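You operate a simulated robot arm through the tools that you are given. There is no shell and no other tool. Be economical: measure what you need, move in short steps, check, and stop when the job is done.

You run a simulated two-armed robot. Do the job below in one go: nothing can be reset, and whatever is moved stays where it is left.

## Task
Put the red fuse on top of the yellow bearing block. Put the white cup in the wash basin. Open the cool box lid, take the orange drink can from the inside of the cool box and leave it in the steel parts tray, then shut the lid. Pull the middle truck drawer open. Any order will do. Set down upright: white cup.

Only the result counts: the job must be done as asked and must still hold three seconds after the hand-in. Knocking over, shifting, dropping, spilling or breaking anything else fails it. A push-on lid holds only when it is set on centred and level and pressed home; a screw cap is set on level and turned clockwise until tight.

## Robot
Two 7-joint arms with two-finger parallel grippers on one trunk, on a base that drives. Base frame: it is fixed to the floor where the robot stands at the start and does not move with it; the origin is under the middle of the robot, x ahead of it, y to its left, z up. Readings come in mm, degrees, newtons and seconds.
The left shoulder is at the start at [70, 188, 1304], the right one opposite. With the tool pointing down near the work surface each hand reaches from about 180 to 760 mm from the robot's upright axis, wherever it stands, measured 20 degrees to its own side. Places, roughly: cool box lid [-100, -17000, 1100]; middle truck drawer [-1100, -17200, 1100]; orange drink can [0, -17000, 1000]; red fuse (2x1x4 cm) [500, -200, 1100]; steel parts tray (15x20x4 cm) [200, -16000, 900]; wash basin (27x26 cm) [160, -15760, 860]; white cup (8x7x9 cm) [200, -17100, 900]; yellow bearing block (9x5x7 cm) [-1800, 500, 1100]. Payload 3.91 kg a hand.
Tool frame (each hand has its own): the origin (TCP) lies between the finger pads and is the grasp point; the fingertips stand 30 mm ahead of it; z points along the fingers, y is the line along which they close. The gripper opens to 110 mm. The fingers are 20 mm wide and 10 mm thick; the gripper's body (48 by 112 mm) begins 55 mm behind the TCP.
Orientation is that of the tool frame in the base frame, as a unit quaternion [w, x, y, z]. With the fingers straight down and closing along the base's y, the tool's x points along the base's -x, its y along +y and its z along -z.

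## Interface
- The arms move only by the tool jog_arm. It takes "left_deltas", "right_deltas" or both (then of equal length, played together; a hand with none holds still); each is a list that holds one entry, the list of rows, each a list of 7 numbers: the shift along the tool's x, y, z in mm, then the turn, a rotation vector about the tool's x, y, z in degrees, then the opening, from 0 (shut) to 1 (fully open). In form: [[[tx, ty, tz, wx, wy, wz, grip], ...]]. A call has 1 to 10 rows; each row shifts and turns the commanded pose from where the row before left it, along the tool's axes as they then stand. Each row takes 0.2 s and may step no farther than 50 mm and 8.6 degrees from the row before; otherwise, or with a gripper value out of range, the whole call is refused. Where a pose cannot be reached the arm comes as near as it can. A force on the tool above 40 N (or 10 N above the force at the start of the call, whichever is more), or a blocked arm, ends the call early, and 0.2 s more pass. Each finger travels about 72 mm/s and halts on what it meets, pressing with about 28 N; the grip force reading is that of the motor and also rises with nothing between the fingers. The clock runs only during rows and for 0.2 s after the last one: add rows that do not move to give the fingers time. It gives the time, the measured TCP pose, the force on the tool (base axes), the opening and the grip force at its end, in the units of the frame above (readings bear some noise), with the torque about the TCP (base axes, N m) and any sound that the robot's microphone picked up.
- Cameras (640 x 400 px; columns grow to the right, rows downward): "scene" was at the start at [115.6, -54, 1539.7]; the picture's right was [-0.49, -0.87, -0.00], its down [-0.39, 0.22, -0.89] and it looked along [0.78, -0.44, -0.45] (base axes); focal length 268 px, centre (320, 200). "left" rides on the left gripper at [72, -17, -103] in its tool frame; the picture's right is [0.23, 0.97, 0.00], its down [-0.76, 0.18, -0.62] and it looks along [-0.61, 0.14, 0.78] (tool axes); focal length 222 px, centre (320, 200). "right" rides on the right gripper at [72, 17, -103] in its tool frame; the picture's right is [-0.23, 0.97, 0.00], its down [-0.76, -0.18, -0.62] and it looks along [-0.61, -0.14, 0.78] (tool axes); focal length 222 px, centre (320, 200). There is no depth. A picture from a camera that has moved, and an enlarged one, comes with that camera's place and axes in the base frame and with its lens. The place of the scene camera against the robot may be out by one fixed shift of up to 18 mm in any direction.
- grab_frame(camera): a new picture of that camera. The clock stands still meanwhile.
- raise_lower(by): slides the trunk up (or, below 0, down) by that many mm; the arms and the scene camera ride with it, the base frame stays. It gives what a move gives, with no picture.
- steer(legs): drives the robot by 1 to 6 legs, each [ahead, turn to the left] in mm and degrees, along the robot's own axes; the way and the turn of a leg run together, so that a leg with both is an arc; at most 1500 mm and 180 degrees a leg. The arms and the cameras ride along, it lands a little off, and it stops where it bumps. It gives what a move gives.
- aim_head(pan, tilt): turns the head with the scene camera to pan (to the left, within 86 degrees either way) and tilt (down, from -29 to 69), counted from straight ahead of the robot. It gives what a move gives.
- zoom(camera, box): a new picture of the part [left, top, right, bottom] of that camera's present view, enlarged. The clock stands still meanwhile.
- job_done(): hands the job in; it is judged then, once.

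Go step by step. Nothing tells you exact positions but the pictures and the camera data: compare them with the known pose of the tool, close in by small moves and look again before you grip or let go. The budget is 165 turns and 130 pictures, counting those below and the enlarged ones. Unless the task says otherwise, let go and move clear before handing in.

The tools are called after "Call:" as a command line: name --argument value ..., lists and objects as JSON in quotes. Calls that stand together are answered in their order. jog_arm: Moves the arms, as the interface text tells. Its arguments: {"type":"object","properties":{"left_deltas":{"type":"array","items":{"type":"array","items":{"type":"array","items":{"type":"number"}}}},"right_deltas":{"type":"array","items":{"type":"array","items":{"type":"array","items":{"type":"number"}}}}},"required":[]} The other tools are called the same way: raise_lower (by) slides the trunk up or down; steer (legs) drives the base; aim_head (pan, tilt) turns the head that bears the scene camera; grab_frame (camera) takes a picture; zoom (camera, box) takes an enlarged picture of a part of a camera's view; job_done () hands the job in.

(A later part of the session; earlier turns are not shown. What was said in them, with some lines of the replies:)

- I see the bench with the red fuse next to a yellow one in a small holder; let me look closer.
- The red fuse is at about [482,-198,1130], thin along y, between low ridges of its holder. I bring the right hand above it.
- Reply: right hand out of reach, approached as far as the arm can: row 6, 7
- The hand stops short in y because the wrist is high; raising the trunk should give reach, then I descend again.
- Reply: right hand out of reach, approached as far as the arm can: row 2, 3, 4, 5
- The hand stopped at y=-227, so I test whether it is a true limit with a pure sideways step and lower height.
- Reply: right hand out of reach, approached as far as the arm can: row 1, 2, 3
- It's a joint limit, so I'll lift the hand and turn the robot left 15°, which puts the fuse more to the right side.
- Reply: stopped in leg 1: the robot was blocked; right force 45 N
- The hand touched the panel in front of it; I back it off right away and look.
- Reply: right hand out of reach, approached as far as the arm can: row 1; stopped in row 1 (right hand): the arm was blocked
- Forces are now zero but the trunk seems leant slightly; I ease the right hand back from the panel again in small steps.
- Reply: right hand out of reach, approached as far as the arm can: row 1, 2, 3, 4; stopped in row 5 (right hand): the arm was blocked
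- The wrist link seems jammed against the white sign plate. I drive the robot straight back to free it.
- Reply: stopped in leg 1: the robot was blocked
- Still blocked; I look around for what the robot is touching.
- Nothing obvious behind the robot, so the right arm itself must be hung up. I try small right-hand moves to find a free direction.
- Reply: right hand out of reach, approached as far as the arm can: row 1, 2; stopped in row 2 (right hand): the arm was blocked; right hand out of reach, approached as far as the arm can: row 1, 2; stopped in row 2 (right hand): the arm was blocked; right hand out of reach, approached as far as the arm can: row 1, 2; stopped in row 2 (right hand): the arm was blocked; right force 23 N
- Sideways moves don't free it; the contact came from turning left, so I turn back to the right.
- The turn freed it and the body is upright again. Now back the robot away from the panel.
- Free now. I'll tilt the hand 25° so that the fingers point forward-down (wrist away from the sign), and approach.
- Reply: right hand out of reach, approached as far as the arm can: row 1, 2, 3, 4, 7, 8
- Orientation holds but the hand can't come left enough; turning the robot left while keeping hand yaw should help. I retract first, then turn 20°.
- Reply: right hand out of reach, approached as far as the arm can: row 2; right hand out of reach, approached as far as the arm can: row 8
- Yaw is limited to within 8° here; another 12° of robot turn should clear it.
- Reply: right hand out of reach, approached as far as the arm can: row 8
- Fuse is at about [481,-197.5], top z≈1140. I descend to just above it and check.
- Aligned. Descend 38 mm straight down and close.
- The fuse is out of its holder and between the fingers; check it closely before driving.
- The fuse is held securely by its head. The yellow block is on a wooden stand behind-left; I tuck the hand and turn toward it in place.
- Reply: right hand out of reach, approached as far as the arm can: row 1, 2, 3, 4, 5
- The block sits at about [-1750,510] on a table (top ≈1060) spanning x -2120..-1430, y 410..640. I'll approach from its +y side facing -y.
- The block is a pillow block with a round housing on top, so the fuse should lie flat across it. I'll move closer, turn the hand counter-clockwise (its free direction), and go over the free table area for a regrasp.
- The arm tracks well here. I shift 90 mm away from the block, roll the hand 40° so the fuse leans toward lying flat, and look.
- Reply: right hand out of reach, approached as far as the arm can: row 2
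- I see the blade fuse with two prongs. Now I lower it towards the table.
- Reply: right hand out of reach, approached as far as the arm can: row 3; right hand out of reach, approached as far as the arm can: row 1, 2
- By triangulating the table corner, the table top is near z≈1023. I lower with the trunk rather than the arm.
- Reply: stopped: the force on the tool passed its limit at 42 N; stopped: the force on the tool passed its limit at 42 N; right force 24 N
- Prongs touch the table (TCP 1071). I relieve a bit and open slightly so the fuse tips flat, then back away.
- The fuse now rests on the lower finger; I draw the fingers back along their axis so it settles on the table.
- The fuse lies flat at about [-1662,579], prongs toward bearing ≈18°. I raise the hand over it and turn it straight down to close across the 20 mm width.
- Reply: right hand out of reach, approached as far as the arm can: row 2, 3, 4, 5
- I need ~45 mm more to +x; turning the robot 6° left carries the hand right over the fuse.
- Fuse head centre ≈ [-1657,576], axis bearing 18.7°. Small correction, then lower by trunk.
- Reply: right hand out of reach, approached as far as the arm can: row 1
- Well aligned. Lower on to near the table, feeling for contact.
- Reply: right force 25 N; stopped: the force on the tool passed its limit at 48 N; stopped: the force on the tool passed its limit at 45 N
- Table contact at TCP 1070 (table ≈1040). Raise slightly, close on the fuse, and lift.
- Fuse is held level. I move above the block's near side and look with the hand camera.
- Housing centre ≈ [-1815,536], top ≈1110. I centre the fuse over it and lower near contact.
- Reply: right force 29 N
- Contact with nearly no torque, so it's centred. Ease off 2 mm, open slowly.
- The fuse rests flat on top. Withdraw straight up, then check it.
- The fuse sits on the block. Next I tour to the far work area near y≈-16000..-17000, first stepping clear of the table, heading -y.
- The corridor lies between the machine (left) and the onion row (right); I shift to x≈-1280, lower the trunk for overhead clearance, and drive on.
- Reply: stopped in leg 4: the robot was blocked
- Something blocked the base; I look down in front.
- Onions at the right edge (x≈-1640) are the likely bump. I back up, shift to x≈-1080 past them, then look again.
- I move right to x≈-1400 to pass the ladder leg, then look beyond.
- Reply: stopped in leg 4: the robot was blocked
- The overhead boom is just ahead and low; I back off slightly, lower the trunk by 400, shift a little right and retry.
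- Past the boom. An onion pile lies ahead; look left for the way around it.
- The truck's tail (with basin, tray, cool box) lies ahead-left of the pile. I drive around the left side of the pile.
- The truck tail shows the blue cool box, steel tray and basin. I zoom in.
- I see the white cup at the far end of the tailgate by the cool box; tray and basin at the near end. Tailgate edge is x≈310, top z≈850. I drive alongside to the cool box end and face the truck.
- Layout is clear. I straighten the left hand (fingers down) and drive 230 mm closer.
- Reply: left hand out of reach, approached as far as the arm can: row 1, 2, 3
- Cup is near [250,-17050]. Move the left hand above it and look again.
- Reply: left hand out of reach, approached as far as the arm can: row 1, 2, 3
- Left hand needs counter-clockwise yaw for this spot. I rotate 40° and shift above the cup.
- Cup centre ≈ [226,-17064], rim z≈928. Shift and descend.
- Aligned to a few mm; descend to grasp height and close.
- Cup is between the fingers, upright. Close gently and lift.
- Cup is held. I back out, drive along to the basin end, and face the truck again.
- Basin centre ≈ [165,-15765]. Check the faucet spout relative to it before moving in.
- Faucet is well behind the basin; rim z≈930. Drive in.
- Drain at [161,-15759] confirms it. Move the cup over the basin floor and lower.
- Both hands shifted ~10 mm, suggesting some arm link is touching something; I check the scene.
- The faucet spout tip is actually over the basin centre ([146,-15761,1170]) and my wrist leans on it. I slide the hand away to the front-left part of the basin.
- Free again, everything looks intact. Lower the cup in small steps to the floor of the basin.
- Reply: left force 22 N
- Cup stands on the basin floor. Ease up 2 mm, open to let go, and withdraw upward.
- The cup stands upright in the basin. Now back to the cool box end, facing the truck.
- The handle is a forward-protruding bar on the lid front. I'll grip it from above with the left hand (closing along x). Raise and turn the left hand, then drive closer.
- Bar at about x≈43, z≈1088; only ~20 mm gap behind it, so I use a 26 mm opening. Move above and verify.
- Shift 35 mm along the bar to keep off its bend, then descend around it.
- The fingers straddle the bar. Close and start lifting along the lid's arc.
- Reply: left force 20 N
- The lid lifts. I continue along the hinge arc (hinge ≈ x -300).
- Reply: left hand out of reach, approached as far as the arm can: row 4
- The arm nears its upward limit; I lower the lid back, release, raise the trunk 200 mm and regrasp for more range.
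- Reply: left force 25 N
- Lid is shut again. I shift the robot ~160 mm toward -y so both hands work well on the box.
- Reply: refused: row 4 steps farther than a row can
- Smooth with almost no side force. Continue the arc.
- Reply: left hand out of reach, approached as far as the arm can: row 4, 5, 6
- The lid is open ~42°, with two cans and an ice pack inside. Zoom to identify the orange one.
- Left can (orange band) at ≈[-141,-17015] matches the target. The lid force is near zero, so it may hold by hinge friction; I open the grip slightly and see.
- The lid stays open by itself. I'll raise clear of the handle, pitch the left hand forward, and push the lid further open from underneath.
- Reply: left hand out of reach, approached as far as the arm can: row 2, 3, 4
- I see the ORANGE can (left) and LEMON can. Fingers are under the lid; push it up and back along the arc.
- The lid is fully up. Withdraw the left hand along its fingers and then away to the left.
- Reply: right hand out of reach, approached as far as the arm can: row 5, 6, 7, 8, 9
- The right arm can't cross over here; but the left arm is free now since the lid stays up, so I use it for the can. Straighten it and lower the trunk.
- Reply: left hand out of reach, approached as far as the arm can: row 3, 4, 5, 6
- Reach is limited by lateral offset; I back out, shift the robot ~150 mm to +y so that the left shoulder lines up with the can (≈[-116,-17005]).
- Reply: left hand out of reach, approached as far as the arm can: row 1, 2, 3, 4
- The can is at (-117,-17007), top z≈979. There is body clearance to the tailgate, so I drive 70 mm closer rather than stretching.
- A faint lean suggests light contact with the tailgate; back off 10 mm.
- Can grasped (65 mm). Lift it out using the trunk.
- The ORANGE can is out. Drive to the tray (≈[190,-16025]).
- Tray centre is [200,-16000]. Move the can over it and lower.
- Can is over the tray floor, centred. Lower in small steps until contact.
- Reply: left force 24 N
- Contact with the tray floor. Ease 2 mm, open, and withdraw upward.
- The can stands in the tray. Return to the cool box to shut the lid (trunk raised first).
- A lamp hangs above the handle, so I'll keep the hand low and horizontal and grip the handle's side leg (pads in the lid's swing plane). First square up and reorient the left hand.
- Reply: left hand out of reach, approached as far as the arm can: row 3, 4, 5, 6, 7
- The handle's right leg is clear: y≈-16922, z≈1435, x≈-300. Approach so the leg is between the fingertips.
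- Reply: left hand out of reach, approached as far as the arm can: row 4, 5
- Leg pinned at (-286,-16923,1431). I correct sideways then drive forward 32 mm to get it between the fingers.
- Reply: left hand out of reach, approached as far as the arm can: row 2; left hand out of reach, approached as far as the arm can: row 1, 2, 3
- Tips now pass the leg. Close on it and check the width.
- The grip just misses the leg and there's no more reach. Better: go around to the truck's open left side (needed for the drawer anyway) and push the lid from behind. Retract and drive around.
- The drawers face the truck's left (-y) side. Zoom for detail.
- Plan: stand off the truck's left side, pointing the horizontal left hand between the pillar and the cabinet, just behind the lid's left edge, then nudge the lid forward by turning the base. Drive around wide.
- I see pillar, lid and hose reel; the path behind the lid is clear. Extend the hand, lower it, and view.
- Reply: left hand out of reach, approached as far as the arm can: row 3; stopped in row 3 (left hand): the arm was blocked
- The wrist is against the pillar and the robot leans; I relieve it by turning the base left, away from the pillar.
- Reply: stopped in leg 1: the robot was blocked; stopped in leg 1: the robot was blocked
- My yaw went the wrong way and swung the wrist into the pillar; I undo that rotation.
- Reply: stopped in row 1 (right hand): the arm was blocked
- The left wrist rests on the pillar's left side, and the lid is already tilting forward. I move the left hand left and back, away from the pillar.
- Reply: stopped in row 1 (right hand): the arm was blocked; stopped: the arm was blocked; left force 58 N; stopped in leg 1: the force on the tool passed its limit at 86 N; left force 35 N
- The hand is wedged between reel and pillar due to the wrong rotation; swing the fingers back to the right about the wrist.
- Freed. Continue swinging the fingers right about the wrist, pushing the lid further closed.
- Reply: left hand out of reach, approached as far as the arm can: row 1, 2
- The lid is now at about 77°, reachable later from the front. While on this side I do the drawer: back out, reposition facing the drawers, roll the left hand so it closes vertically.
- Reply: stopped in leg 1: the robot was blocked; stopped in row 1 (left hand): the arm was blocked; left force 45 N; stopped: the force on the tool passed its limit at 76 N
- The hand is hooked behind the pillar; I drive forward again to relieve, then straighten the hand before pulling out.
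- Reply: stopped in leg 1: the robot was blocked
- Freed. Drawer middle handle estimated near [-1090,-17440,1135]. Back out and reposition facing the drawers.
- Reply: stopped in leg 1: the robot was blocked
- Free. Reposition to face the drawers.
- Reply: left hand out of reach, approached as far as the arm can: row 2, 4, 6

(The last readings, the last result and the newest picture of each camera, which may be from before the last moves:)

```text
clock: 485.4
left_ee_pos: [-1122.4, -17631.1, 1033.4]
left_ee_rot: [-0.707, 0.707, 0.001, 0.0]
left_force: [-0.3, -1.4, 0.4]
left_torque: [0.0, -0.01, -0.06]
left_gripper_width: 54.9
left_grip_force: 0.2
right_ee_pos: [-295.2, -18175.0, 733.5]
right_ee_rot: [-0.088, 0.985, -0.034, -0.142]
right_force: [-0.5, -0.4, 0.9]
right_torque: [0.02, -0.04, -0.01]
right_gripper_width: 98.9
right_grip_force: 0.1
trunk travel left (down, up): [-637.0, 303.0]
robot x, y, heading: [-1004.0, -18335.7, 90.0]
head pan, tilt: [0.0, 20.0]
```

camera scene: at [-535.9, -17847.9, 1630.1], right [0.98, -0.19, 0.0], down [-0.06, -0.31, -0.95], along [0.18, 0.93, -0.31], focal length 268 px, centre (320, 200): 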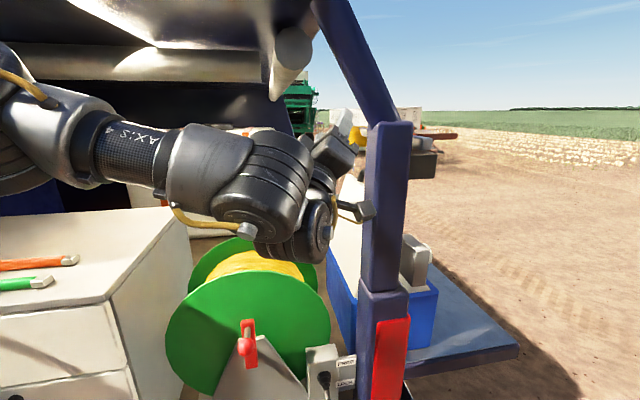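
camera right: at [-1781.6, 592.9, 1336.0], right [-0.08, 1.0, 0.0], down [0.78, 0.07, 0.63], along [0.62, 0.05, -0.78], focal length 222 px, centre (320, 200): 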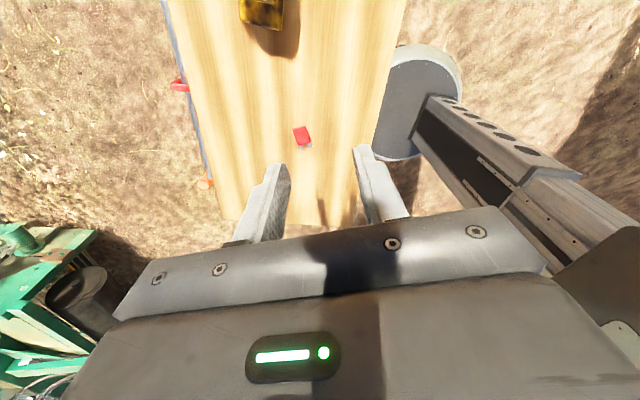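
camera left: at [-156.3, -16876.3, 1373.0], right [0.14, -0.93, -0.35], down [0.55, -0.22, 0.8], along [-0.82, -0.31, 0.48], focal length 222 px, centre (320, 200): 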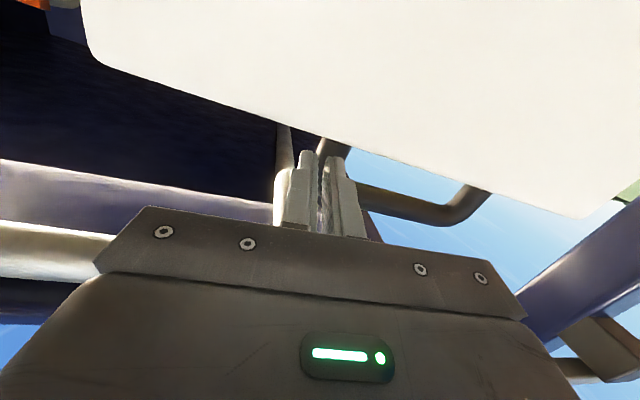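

Orientation is exact. Raise to handle height and take a look.

Call:
jog_arm --left_deltas '[[[8, -35, 0, 0, 0, 0, 0.5], [8, -35, 0, 0, 0, 0, 0.5], [8, -32, 0, 0, 0, 0, 0.5], [0, 0, 0, 0, 0, 0, 0.5]]]'

Call:
grab_frame --camera "left"

```text
clock: 486.4
left_ee_pos: [-1094.4, -17631.8, 1129.8]
left_ee_rot: [-0.706, 0.708, -0.001, 0.0]
left_force: [-0.6, -0.8, -0.7]
left_torque: [0.01, 0.03, 0.02]
left_gripper_width: 54.8
left_grip_force: 0.0
right_ee_pos: [-294.0, -18175.3, 730.5]
right_ee_rot: [-0.088, 0.985, -0.035, -0.143]
right_force: [-0.4, 0.3, 0.3]
right_torque: [0.0, 0.0, 0.02]
right_gripper_width: 98.8
right_grip_force: 0.1
trunk travel left (down, up): [-637.0, 303.0]
robot x, y, heading: [-1007.7, -18333.3, 90.0]
head pan, tilt: [0.0, 20.0]
```

```text
1 pictures are left
camera left: at [-1022.1, -17734.2, 1148.2], right [0.22, 0.0, -0.97], down [-0.76, -0.62, -0.17], along [-0.61, 0.78, -0.14], focal length 222 px, centre (320, 200)
```

left: 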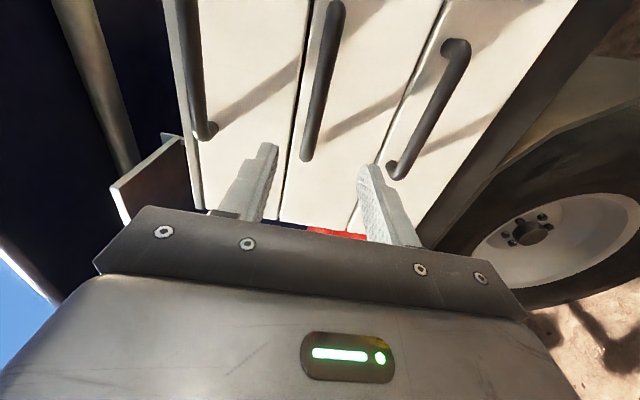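

The middle handle is a horizontal bar centred at about [-1091,-17440,1133]. I drive forward 175 mm so that the bar comes between the fingers.

Call:
steer --legs '[[165, 0]]'

```text
clock: 487.8
left_ee_pos: [-1094.9, -17463.3, 1129.7]
left_ee_rot: [-0.707, 0.708, 0.0, -0.001]
left_force: [-1.1, 0.4, -0.1]
left_torque: [0.02, 0.01, -0.03]
left_gripper_width: 55.1
left_grip_force: 0.0
right_ee_pos: [-294.7, -18004.6, 730.4]
right_ee_rot: [-0.087, 0.985, -0.035, -0.143]
right_force: [0.2, 0.3, 0.6]
right_torque: [0.01, -0.01, 0.0]
right_gripper_width: 98.7
right_grip_force: 0.2
trunk travel left (down, up): [-637.0, 303.0]
robot x, y, heading: [-1006.4, -18167.9, 90.4]
head pan, tilt: [0.0, 20.0]
```

Call:
jog_arm --left_deltas '[[[0, -3, 6, 0, 0, 0, 0.5], [0, 0, 7, 0, 0, 0, 0.5], [0, 0, 0, 0, 0, 0, 0.3], [0, 0, 0, 0, 0, 0, 0.1], [0, 0, 0, 0, 0, 0, 0.05], [0, 0, 0, 0, 0, 0, 0.05]]]'

```text
clock: 489.2
left_ee_pos: [-1095.5, -17450.6, 1131.0]
left_ee_rot: [-0.706, 0.708, -0.001, -0.002]
left_force: [0.3, -1.6, -8.5]
left_torque: [-0.23, -0.17, 0.27]
left_gripper_width: 21.7
left_grip_force: 44.7
right_ee_pos: [-293.9, -18003.4, 731.3]
right_ee_rot: [-0.087, 0.985, -0.034, -0.144]
right_force: [0.5, 0.3, -0.5]
right_torque: [0.0, 0.01, 0.04]
right_gripper_width: 99.0
right_grip_force: 0.0
trunk travel left (down, up): [-637.0, 303.0]
robot x, y, heading: [-1003.4, -18163.6, 90.3]
head pan, tilt: [0.0, 20.0]
```

Gripped the bar (21.7 mm). Pull the drawer open by driving straight back.

Call:
steer --legs '[[-150, 0]]'

```text
clock: 490.6
left_ee_pos: [-1096.2, -17602.0, 1132.0]
left_ee_rot: [-0.706, 0.708, 0.0, -0.002]
left_force: [-4.1, -0.8, -13.7]
left_torque: [-0.2, -0.36, 1.23]
left_gripper_width: 22.0
left_grip_force: 44.8
right_ee_pos: [-294.5, -18157.2, 730.5]
right_ee_rot: [-0.087, 0.985, -0.036, -0.143]
right_force: [-1.2, 0.5, 0.6]
right_torque: [0.01, 0.03, 0.01]
right_gripper_width: 98.7
right_grip_force: 0.1
trunk travel left (down, up): [-637.0, 303.0]
robot x, y, heading: [-1002.9, -18315.1, 90.2]
head pan, tilt: [0.0, 20.0]
```

Call:
steer --legs '[[-110, 0]]'

```text
clock: 491.8
left_ee_pos: [-1097.6, -17710.5, 1132.5]
left_ee_rot: [-0.706, 0.708, 0.0, -0.002]
left_force: [-7.4, 0.7, -9.3]
left_torque: [-0.08, -0.32, 1.38]
left_gripper_width: 21.4
left_grip_force: 44.8
right_ee_pos: [-294.7, -18267.4, 731.0]
right_ee_rot: [-0.087, 0.985, -0.034, -0.143]
right_force: [0.7, -0.9, 0.1]
right_torque: [0.02, -0.02, 0.04]
right_gripper_width: 99.1
right_grip_force: 0.1
trunk travel left (down, up): [-637.0, 303.0]
robot x, y, heading: [-1003.7, -18425.1, 90.1]
head pan, tilt: [0.0, 20.0]
```

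Call:
steer --legs '[[-60, 0]]'

```text
clock: 492.8
left_ee_pos: [-1095.9, -17773.0, 1131.5]
left_ee_rot: [-0.706, 0.708, 0.0, -0.002]
left_force: [-6.4, -1.9, -7.5]
left_torque: [-0.15, -0.32, 1.48]
left_gripper_width: 21.6
left_grip_force: 44.6
right_ee_pos: [-293.6, -18327.7, 730.6]
right_ee_rot: [-0.088, 0.985, -0.035, -0.143]
right_force: [-1.0, -0.3, -0.3]
right_torque: [0.01, 0.02, -0.03]
right_gripper_width: 98.9
right_grip_force: 0.0
trunk travel left (down, up): [-637.0, 303.0]
robot x, y, heading: [-1001.3, -18485.6, 90.3]
head pan, tilt: [0.0, 20.0]
```

Drawer is out 320 mm. Release the handle, back away, raise the trunk, and drive around to the tail again.

Call:
jog_arm --left_deltas '[[[0, 0, 0, 0, 0, 0, 0.3], [0, 0, 0, 0, 0, 0, 0.5], [0, 0, 0, 0, 0, 0, 0.5]]]'

Call:
steer --legs '[[-170, 0], [0, -90], [1000, 0], [1000, 0], [0, 90], [950, 0]]'

Call:
raise_lower --by 300

```text
clock: 493.6
left_ee_pos: [-1096.4, -17771.5, 1132.2]
left_ee_rot: [-0.705, 0.709, 0.0, -0.004]
left_force: [0.1, 0.2, 0.2]
left_torque: [0.01, 0.03, 0.01]
left_gripper_width: 55.1
left_grip_force: 0.1
right_ee_pos: [-292.1, -18327.1, 729.7]
right_ee_rot: [-0.088, 0.985, -0.035, -0.143]
right_force: [0.7, 0.3, 0.1]
right_torque: [0.01, 0.0, -0.02]
right_gripper_width: 99.0
right_grip_force: 0.0
trunk travel left (down, up): [-637.0, 303.0]
robot x, y, heading: [-1004.3, -18490.4, 90.0]
head pan, tilt: [0.0, 20.0]
```

```text
clock: 498.4
left_ee_pos: [-293.4, -18479.0, 1133.5]
left_ee_rot: [-0.528, 0.53, -0.471, 0.467]
left_force: [0.1, 0.4, 1.3]
left_torque: [-0.04, 0.02, 0.02]
left_gripper_width: 55.3
left_grip_force: 0.1
right_ee_pos: [-752.1, -19340.0, 731.8]
right_ee_rot: [-0.162, 0.714, -0.68, -0.046]
right_force: [0.4, -0.5, -0.3]
right_torque: [0.01, 0.01, -0.02]
right_gripper_width: 98.9
right_grip_force: 0.0
trunk travel left (down, up): [-637.0, 303.0]
robot x, y, heading: [-991.8, -18648.6, 11.3]
head pan, tilt: [0.0, 20.0]
stopped in leg 2: the robot was blocked; the commanded pose is now the measured one
```

```text
clock: 501.4
left_ee_pos: [-293.3, -18477.4, 1431.1]
left_ee_rot: [-0.529, 0.53, -0.471, 0.466]
left_force: [0.6, -0.4, 0.6]
left_torque: [-0.02, -0.01, -0.02]
left_gripper_width: 55.0
left_grip_force: 0.1
right_ee_pos: [-750.8, -19341.5, 1031.2]
right_ee_rot: [-0.162, 0.714, -0.68, -0.047]
right_force: [1.5, 0.0, 0.3]
right_torque: [0.01, -0.01, 0.01]
right_gripper_width: 99.0
right_grip_force: 0.0
trunk travel left (down, up): [-937.0, 3.0]
robot x, y, heading: [-994.1, -18646.3, 10.9]
head pan, tilt: [0.0, 20.0]
```

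The right arm met something while turning; trunk is now raised, so I continue forward on this heading.

Call:
steer --legs '[[1000, 0], [1000, 0], [0, 79], [700, 0], [800, 0]]'

```text
clock: 522.0
left_ee_pos: [1000.5, -16020.7, 1431.7]
left_ee_rot: [-0.705, 0.707, -0.041, 0.039]
left_force: [0.7, 0.1, 0.2]
left_torque: [-0.01, 0.0, 0.0]
left_gripper_width: 55.2
left_grip_force: 0.0
right_ee_pos: [1732.1, -16669.3, 1031.9]
right_ee_rot: [-0.098, 0.981, -0.093, -0.137]
right_force: [0.6, 0.0, 0.0]
right_torque: [0.02, -0.02, 0.0]
right_gripper_width: 99.1
right_grip_force: 0.2
trunk travel left (down, up): [-937.0, 3.0]
robot x, y, heading: [997.2, -16742.1, 87.4]
head pan, tilt: [0.0, 20.0]
```

Call:
steer --legs '[[0, 102.6], [360, 0], [0, -10]]'

Call:
jog_arm --left_deltas '[[[0, 0, -20, -7.5, 0, 0, 0], [0, 0, -20, -7.5, 0, 0, 0], [0, 0, 0, -7.5, 0, 0, 0], [0, 0, 0, -7.5, 0, 0, 0], [0, 0, 0, 0, 0, 0, 0]]]'

```text
clock: 529.5
left_ee_pos: [-64.8, -16889.7, 1430.7]
left_ee_rot: [-0.504, 0.507, 0.496, -0.494]
left_force: [0.4, -0.6, 0.7]
left_torque: [-0.01, -0.01, 0.0]
left_gripper_width: 55.0
left_grip_force: 0.0
right_ee_pos: [511.0, -16100.7, 1032.2]
right_ee_rot: [0.036, 0.729, 0.664, -0.163]
right_force: [-0.2, -0.1, -0.3]
right_torque: [0.02, 0.0, 0.02]
right_gripper_width: 99.0
right_grip_force: 0.1
trunk travel left (down, up): [-937.0, 3.0]
robot x, y, heading: [654.2, -16822.3, -177.2]
head pan, tilt: [0.0, 20.0]
```

```text
clock: 530.6
left_ee_pos: [-22.2, -16888.3, 1434.6]
left_ee_rot: [-0.354, 0.621, 0.606, -0.348]
left_force: [0.3, -0.7, -0.6]
left_torque: [0.02, -0.01, -0.01]
left_gripper_width: 0.0
left_grip_force: 28.2
right_ee_pos: [512.3, -16100.0, 1031.1]
right_ee_rot: [0.036, 0.729, 0.663, -0.165]
right_force: [-0.9, -0.2, 0.3]
right_torque: [0.0, 0.02, 0.04]
right_gripper_width: 98.8
right_grip_force: 0.1
trunk travel left (down, up): [-937.0, 3.0]
robot x, y, heading: [648.9, -16819.7, -177.3]
head pan, tilt: [0.0, 20.0]
```

Pitched and closed. Drive in 78 mm, shift right of the lamp, and reach over the lid top.

Call:
steer --legs '[[78, 0]]'

Call:
jog_arm --left_deltas '[[[28, 0, 0, 0, 0, 0, 0], [28, -10, 0, 0, 0, 0, 0], [0, -25, 30, 0, 0, 0, 0], [0, -25, 33, 0, 0, 0, 0], [0, -20, 33, 0, 0, 0, 0], [0, -13, 31, 0, 0, 0, 0], [0, 0, 0, 0, 0, 0, 0]]]'

```text
clock: 531.7
left_ee_pos: [-84.3, -16890.0, 1443.4]
left_ee_rot: [-0.359, 0.619, 0.603, -0.353]
left_force: [1.5, -0.3, 1.0]
left_torque: [0.05, -0.04, 0.03]
left_gripper_width: 0.1
left_grip_force: 28.3
right_ee_pos: [449.3, -16103.8, 1032.0]
right_ee_rot: [0.032, 0.729, 0.663, -0.168]
right_force: [0.7, -0.8, 1.4]
right_torque: [0.02, 0.06, -0.04]
right_gripper_width: 99.0
right_grip_force: 0.1
trunk travel left (down, up): [-937.0, 3.0]
robot x, y, heading: [579.0, -16827.8, -176.8]
head pan, tilt: [0.0, 20.0]
```

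```text
clock: 533.3
left_ee_pos: [-245.0, -16833.8, 1454.5]
left_ee_rot: [-0.356, 0.621, 0.605, -0.349]
left_force: [-0.1, -1.2, 0.5]
left_torque: [-0.01, -0.01, -0.02]
left_gripper_width: 0.0
left_grip_force: 28.3
left hand out of reach, approached as far as the arm can: row 6
right_ee_pos: [438.3, -16105.9, 1031.7]
right_ee_rot: [0.035, 0.73, 0.663, -0.164]
right_force: [-0.2, -0.3, -0.2]
right_torque: [0.0, -0.03, -0.01]
right_gripper_width: 99.3
right_grip_force: 0.1
trunk travel left (down, up): [-937.0, 3.0]
robot x, y, heading: [579.7, -16825.3, -177.0]
head pan, tilt: [0.0, 20.0]
```

Call:
raise_lower --by -45

Call:
jog_arm --left_deltas '[[[0, 8, -13, 0, 0, 0, 0], [0, 8, -13, 0, 0, 0, 0], [0, 8, -13, 0, 0, 0, 0], [0, 0, 0, 0, 0, 0, 0]]]'

```text
clock: 534.2
left_ee_pos: [-243.7, -16830.3, 1410.5]
left_ee_rot: [-0.355, 0.62, 0.606, -0.349]
left_force: [0.7, -0.2, -0.2]
left_torque: [0.02, 0.0, 0.01]
left_gripper_width: 0.0
left_grip_force: 27.9
right_ee_pos: [438.6, -16103.6, 985.2]
right_ee_rot: [0.034, 0.73, 0.662, -0.165]
right_force: [0.6, 0.3, 0.4]
right_torque: [0.01, -0.01, -0.01]
right_gripper_width: 99.0
right_grip_force: 0.0
trunk travel left (down, up): [-892.0, 48.0]
robot x, y, heading: [578.4, -16824.9, -177.4]
head pan, tilt: [0.0, 20.0]
```

```text
clock: 535.2
left_ee_pos: [-200.2, -16833.4, 1411.4]
left_ee_rot: [-0.356, 0.62, 0.605, -0.349]
left_force: [0.8, 0.6, 1.5]
left_torque: [0.03, 0.01, -0.04]
left_gripper_width: 0.1
left_grip_force: 28.4
right_ee_pos: [438.6, -16105.6, 986.5]
right_ee_rot: [0.035, 0.73, 0.662, -0.164]
right_force: [0.3, -0.6, 1.1]
right_torque: [0.02, 0.05, -0.01]
right_gripper_width: 99.0
right_grip_force: 0.1
trunk travel left (down, up): [-892.0, 48.0]
robot x, y, heading: [576.1, -16830.5, -176.9]
head pan, tilt: [0.0, 20.0]
```

Call:
grab_frame --camera "scene"

```text
0 pictures are left
camera scene: at [421.2, -16841.7, 1628.3], right [-0.05, 1.0, 0.0], down [0.34, 0.02, -0.94], along [-0.94, -0.05, -0.34], focal length 268 px, centre (320, 200)
```

scene: 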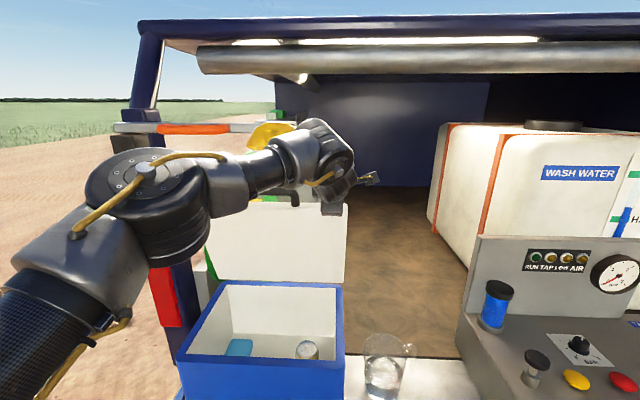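

The lid top leans forward of the hinge, so pressing down on its edge closes it. I set the finger on the edge and press down while following the arc.

Call:
jog_arm --left_deltas '[[[0, -7.6, 12.9, 0, 0, 0, 0], [0, 21.3, 3.2, 0, 0, 0, 0], [0, 10, -8, 0, 0, 0, 0]]]'

```text
clock: 536.0
left_ee_pos: [-186.9, -16832.2, 1396.7]
left_ee_rot: [-0.36, 0.617, 0.604, -0.353]
left_force: [14.5, 0.6, 35.2]
left_torque: [-0.16, -0.39, 0.01]
left_gripper_width: 0.3
left_grip_force: 28.1
right_ee_pos: [445.8, -16103.1, 986.7]
right_ee_rot: [0.033, 0.729, 0.663, -0.167]
right_force: [-0.2, 0.0, 1.0]
right_torque: [0.03, -0.01, 0.04]
right_gripper_width: 98.9
right_grip_force: 0.1
trunk travel left (down, up): [-892.0, 48.0]
robot x, y, heading: [578.2, -16828.1, -177.2]
head pan, tilt: [0.0, 20.0]
```

Call:
jog_arm --left_deltas '[[[0, 16, -19, 0, 0, 0, 0], [0, 19, -18, 0, 0, 0, 0], [0, 21, -17, 0, 0, 0, 0], [0, 22.4, -14.6, 0, 0, 0, 0]]]'

```text
clock: 537.0
left_ee_pos: [-93.1, -16833.0, 1352.4]
left_ee_rot: [-0.355, 0.621, 0.605, -0.35]
left_force: [-0.1, 0.2, 0.5]
left_torque: [0.01, 0.02, -0.02]
left_gripper_width: 0.1
left_grip_force: 28.1
right_ee_pos: [439.5, -16104.3, 987.9]
right_ee_rot: [0.035, 0.73, 0.662, -0.165]
right_force: [0.5, -0.4, 0.0]
right_torque: [0.01, 0.02, 0.02]
right_gripper_width: 98.7
right_grip_force: 0.2
trunk travel left (down, up): [-892.0, 48.0]
robot x, y, heading: [580.7, -16826.7, -177.2]
head pan, tilt: [0.0, 20.0]
```

Call:
jog_arm --left_deltas '[[[0, 17, 10, 0, 0, 0, 0], [0, 17, 10, 0, 0, 0, 0]]]'

```text
clock: 537.7
left_ee_pos: [-82.7, -16832.2, 1324.8]
left_ee_rot: [-0.364, 0.617, 0.602, -0.353]
left_force: [31.8, -2.3, 29.9]
left_torque: [-0.21, -0.58, 0.25]
left_gripper_width: 0.0
left_grip_force: 27.9
right_ee_pos: [446.8, -16105.9, 989.6]
right_ee_rot: [0.033, 0.729, 0.664, -0.167]
right_force: [0.6, -0.9, 0.3]
right_torque: [0.01, 0.01, -0.04]
right_gripper_width: 99.3
right_grip_force: 0.2
trunk travel left (down, up): [-892.0, 48.0]
robot x, y, heading: [578.9, -16821.0, -177.0]
head pan, tilt: [0.0, 20.0]
stopped in row 2 (left hand): the force on the tool passed its limit at 46 N (the readings are from after the stop); the commanded pose is now the measured one
```

The lid is under the finger at ≈45°. Continue forward and down.

Call:
jog_arm --left_deltas '[[[0, 20, -18, 0, 0, 0, 0], [0, 27, -6, 0, 0, 0, 0], [0, 28, -2, 0, 0, 0, 0], [0, 28, 0, 0, 0, 0, 0]]]'

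Call:
jog_arm --left_deltas '[[[0, 24, -6, 0, 0, 0, 0], [0, 28, 2, 0, 0, 0, 0], [0, 28, 6, 0, 0, 0, 0], [0, 28, 6, 0, 0, 0, 0]]]'

```text
clock: 538.7
left_ee_pos: [-22.3, -16831.2, 1239.3]
left_ee_rot: [-0.357, 0.621, 0.604, -0.35]
left_force: [0.3, 0.3, -0.2]
left_torque: [-0.02, 0.01, 0.02]
left_gripper_width: 0.0
left_grip_force: 27.8
right_ee_pos: [440.2, -16104.0, 984.5]
right_ee_rot: [0.036, 0.73, 0.662, -0.166]
right_force: [-0.3, -0.9, 0.1]
right_torque: [0.03, -0.03, 0.0]
right_gripper_width: 99.1
right_grip_force: 0.1
trunk travel left (down, up): [-892.0, 48.0]
robot x, y, heading: [580.1, -16823.6, -177.3]
head pan, tilt: [0.0, 20.0]
```

```text
clock: 539.7
left_ee_pos: [24.8, -16836.9, 1140.7]
left_ee_rot: [-0.357, 0.621, 0.604, -0.349]
left_force: [-0.2, -0.1, -0.2]
left_torque: [-0.01, 0.01, -0.04]
left_gripper_width: 0.2
left_grip_force: 28.3
right_ee_pos: [439.6, -16104.6, 984.3]
right_ee_rot: [0.037, 0.73, 0.662, -0.166]
right_force: [-0.1, -0.7, -1.0]
right_torque: [-0.03, -0.04, -0.03]
right_gripper_width: 99.1
right_grip_force: 0.1
trunk travel left (down, up): [-892.0, 48.0]
robot x, y, heading: [582.7, -16824.6, -177.1]
head pan, tilt: [0.0, 20.0]
```

Call:
jog_arm --left_deltas '[[[0, 6, 15, 0, 0, 0, 0], [0, 10, 6, 0, 0, 0, 0], [0, 10, 6, 0, 0, 0, 0], [0, 10, 6, 0, 0, 0, 0]]]'

```text
clock: 540.4
left_ee_pos: [17.4, -16834.8, 1127.5]
left_ee_rot: [-0.365, 0.616, 0.599, -0.358]
left_force: [16.9, -4.4, 22.0]
left_torque: [-0.03, 0.12, 0.11]
left_gripper_width: 0.0
left_grip_force: 27.8
right_ee_pos: [443.6, -16104.5, 988.0]
right_ee_rot: [0.034, 0.73, 0.662, -0.166]
right_force: [0.0, 0.6, 0.6]
right_torque: [0.02, 0.02, 0.0]
right_gripper_width: 99.0
right_grip_force: 0.0
trunk travel left (down, up): [-892.0, 48.0]
robot x, y, heading: [579.5, -16830.6, -177.3]
head pan, tilt: [0.0, 20.0]
stopped in row 3 (left hand): the force on the tool passed its limit at 50 N (the readings are from after the stop); the commanded pose is now the measured one
```

Contact at z≈1100 at the lid front: the lid is down. One more firm press slightly further in, then withdraw.

Call:
jog_arm --left_deltas '[[[0, -33, 26, 0, 0, 0, 0], [0, 6.9, 4, 0, 0, 0, 0], [0, 6.9, 4, 0, 0, 0, 0], [0, 5, 3, 0, 0, 0, 0], [0, 5, 3, 0, 0, 0, 0], [0, 5, 3, 0, 0, 0, 0]]]'

```text
clock: 541.4
left_ee_pos: [-26.7, -16832.6, 1127.3]
left_ee_rot: [-0.37, 0.612, 0.598, -0.363]
left_force: [13.4, -3.9, 16.8]
left_torque: [-0.09, 0.07, 0.12]
left_gripper_width: 0.0
left_grip_force: 27.7
right_ee_pos: [442.0, -16104.7, 987.5]
right_ee_rot: [0.035, 0.729, 0.663, -0.166]
right_force: [0.4, -0.1, 0.6]
right_torque: [0.02, -0.01, -0.02]
right_gripper_width: 98.9
right_grip_force: 0.1
trunk travel left (down, up): [-892.0, 48.0]
robot x, y, heading: [578.7, -16823.5, -177.2]
head pan, tilt: [0.0, 20.0]
stopped in row 5 (left hand): the force on the tool passed its limit at 46 N (the readings are from after the stop); the commanded pose is now the measured one
```

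Surface height is equal at both points (level), so the lid is shut. Withdraw upward and back the robot clear.

Call:
jog_arm --left_deltas '[[[0, -30, -10, 0, 0, 0, 0], [0, -25, -30, 0, 0, 0, 0], [0, -20, -35, 0, 0, 0, 0], [0, 0, 0, 0, 0, 0, 0]]]'

Call:
steer --legs '[[-350, 0]]'

```text
clock: 542.4
left_ee_pos: [-0.9, -16833.2, 1224.9]
left_ee_rot: [-0.367, 0.614, 0.599, -0.36]
left_force: [0.3, 0.7, 0.1]
left_torque: [-0.04, 0.01, 0.0]
left_gripper_width: 0.0
left_grip_force: 28.0
right_ee_pos: [438.9, -16103.3, 985.7]
right_ee_rot: [0.037, 0.73, 0.663, -0.165]
right_force: [-0.5, -0.2, -1.0]
right_torque: [0.04, -0.02, -0.01]
right_gripper_width: 99.1
right_grip_force: 0.0
trunk travel left (down, up): [-892.0, 48.0]
robot x, y, heading: [579.5, -16828.3, -177.1]
head pan, tilt: [0.0, 20.0]
```

```text
clock: 544.7
left_ee_pos: [345.0, -16813.8, 1223.8]
left_ee_rot: [-0.368, 0.615, 0.598, -0.359]
left_force: [-0.4, 0.4, 0.3]
left_torque: [-0.01, -0.05, 0.02]
left_gripper_width: 0.1
left_grip_force: 28.3
right_ee_pos: [786.3, -16087.1, 985.1]
right_ee_rot: [0.036, 0.731, 0.662, -0.164]
right_force: [-0.5, 0.1, 0.1]
right_torque: [0.01, -0.03, 0.05]
right_gripper_width: 99.2
right_grip_force: 0.0
trunk travel left (down, up): [-892.0, 48.0]
robot x, y, heading: [925.7, -16807.5, -177.5]
head pan, tilt: [0.0, 20.0]
```

All the steps are done and both hands are clear, so I hand the job in.

Call:
job_done

```text
The job is handed in.
```

I handed the job in with every task carried out, but I had no pictures left to check the lid and the drawer by eye at the end.

- **Red fuse:** it lies flat on top of the yellow bearing block. I saw it there after letting go.
- **White cup:** it stands upright in the wash basin. I saw it there after letting go.
- **Orange can:** it stands in the steel parts tray. I saw it there after letting go.
- **Cool box lid:** I judged it shut from touch only. The fingers met the top at the same height (about z 1100) at two places.
- **Middle truck drawer:** it is about 320 mm out, going by how far I drove back while holding the handle.

The robot bumped or wedged against things several times:

- the sign panel at the first bench
- something I took to be onions in the field row
- an overhead conveyor boom
- the wash basin faucet spout
- the truck tailgate
- the pillar and hose reel at the truck's side
- something unseen behind the truck

The pillar jam was the worst: the robot leaned hard and the left hand took up to 86 N. The pictures I took afterwards showed nothing obviously moved around the panel, the spout and the pillar. I did not look back at the onion row, or at whatever the robot met behind the truck.
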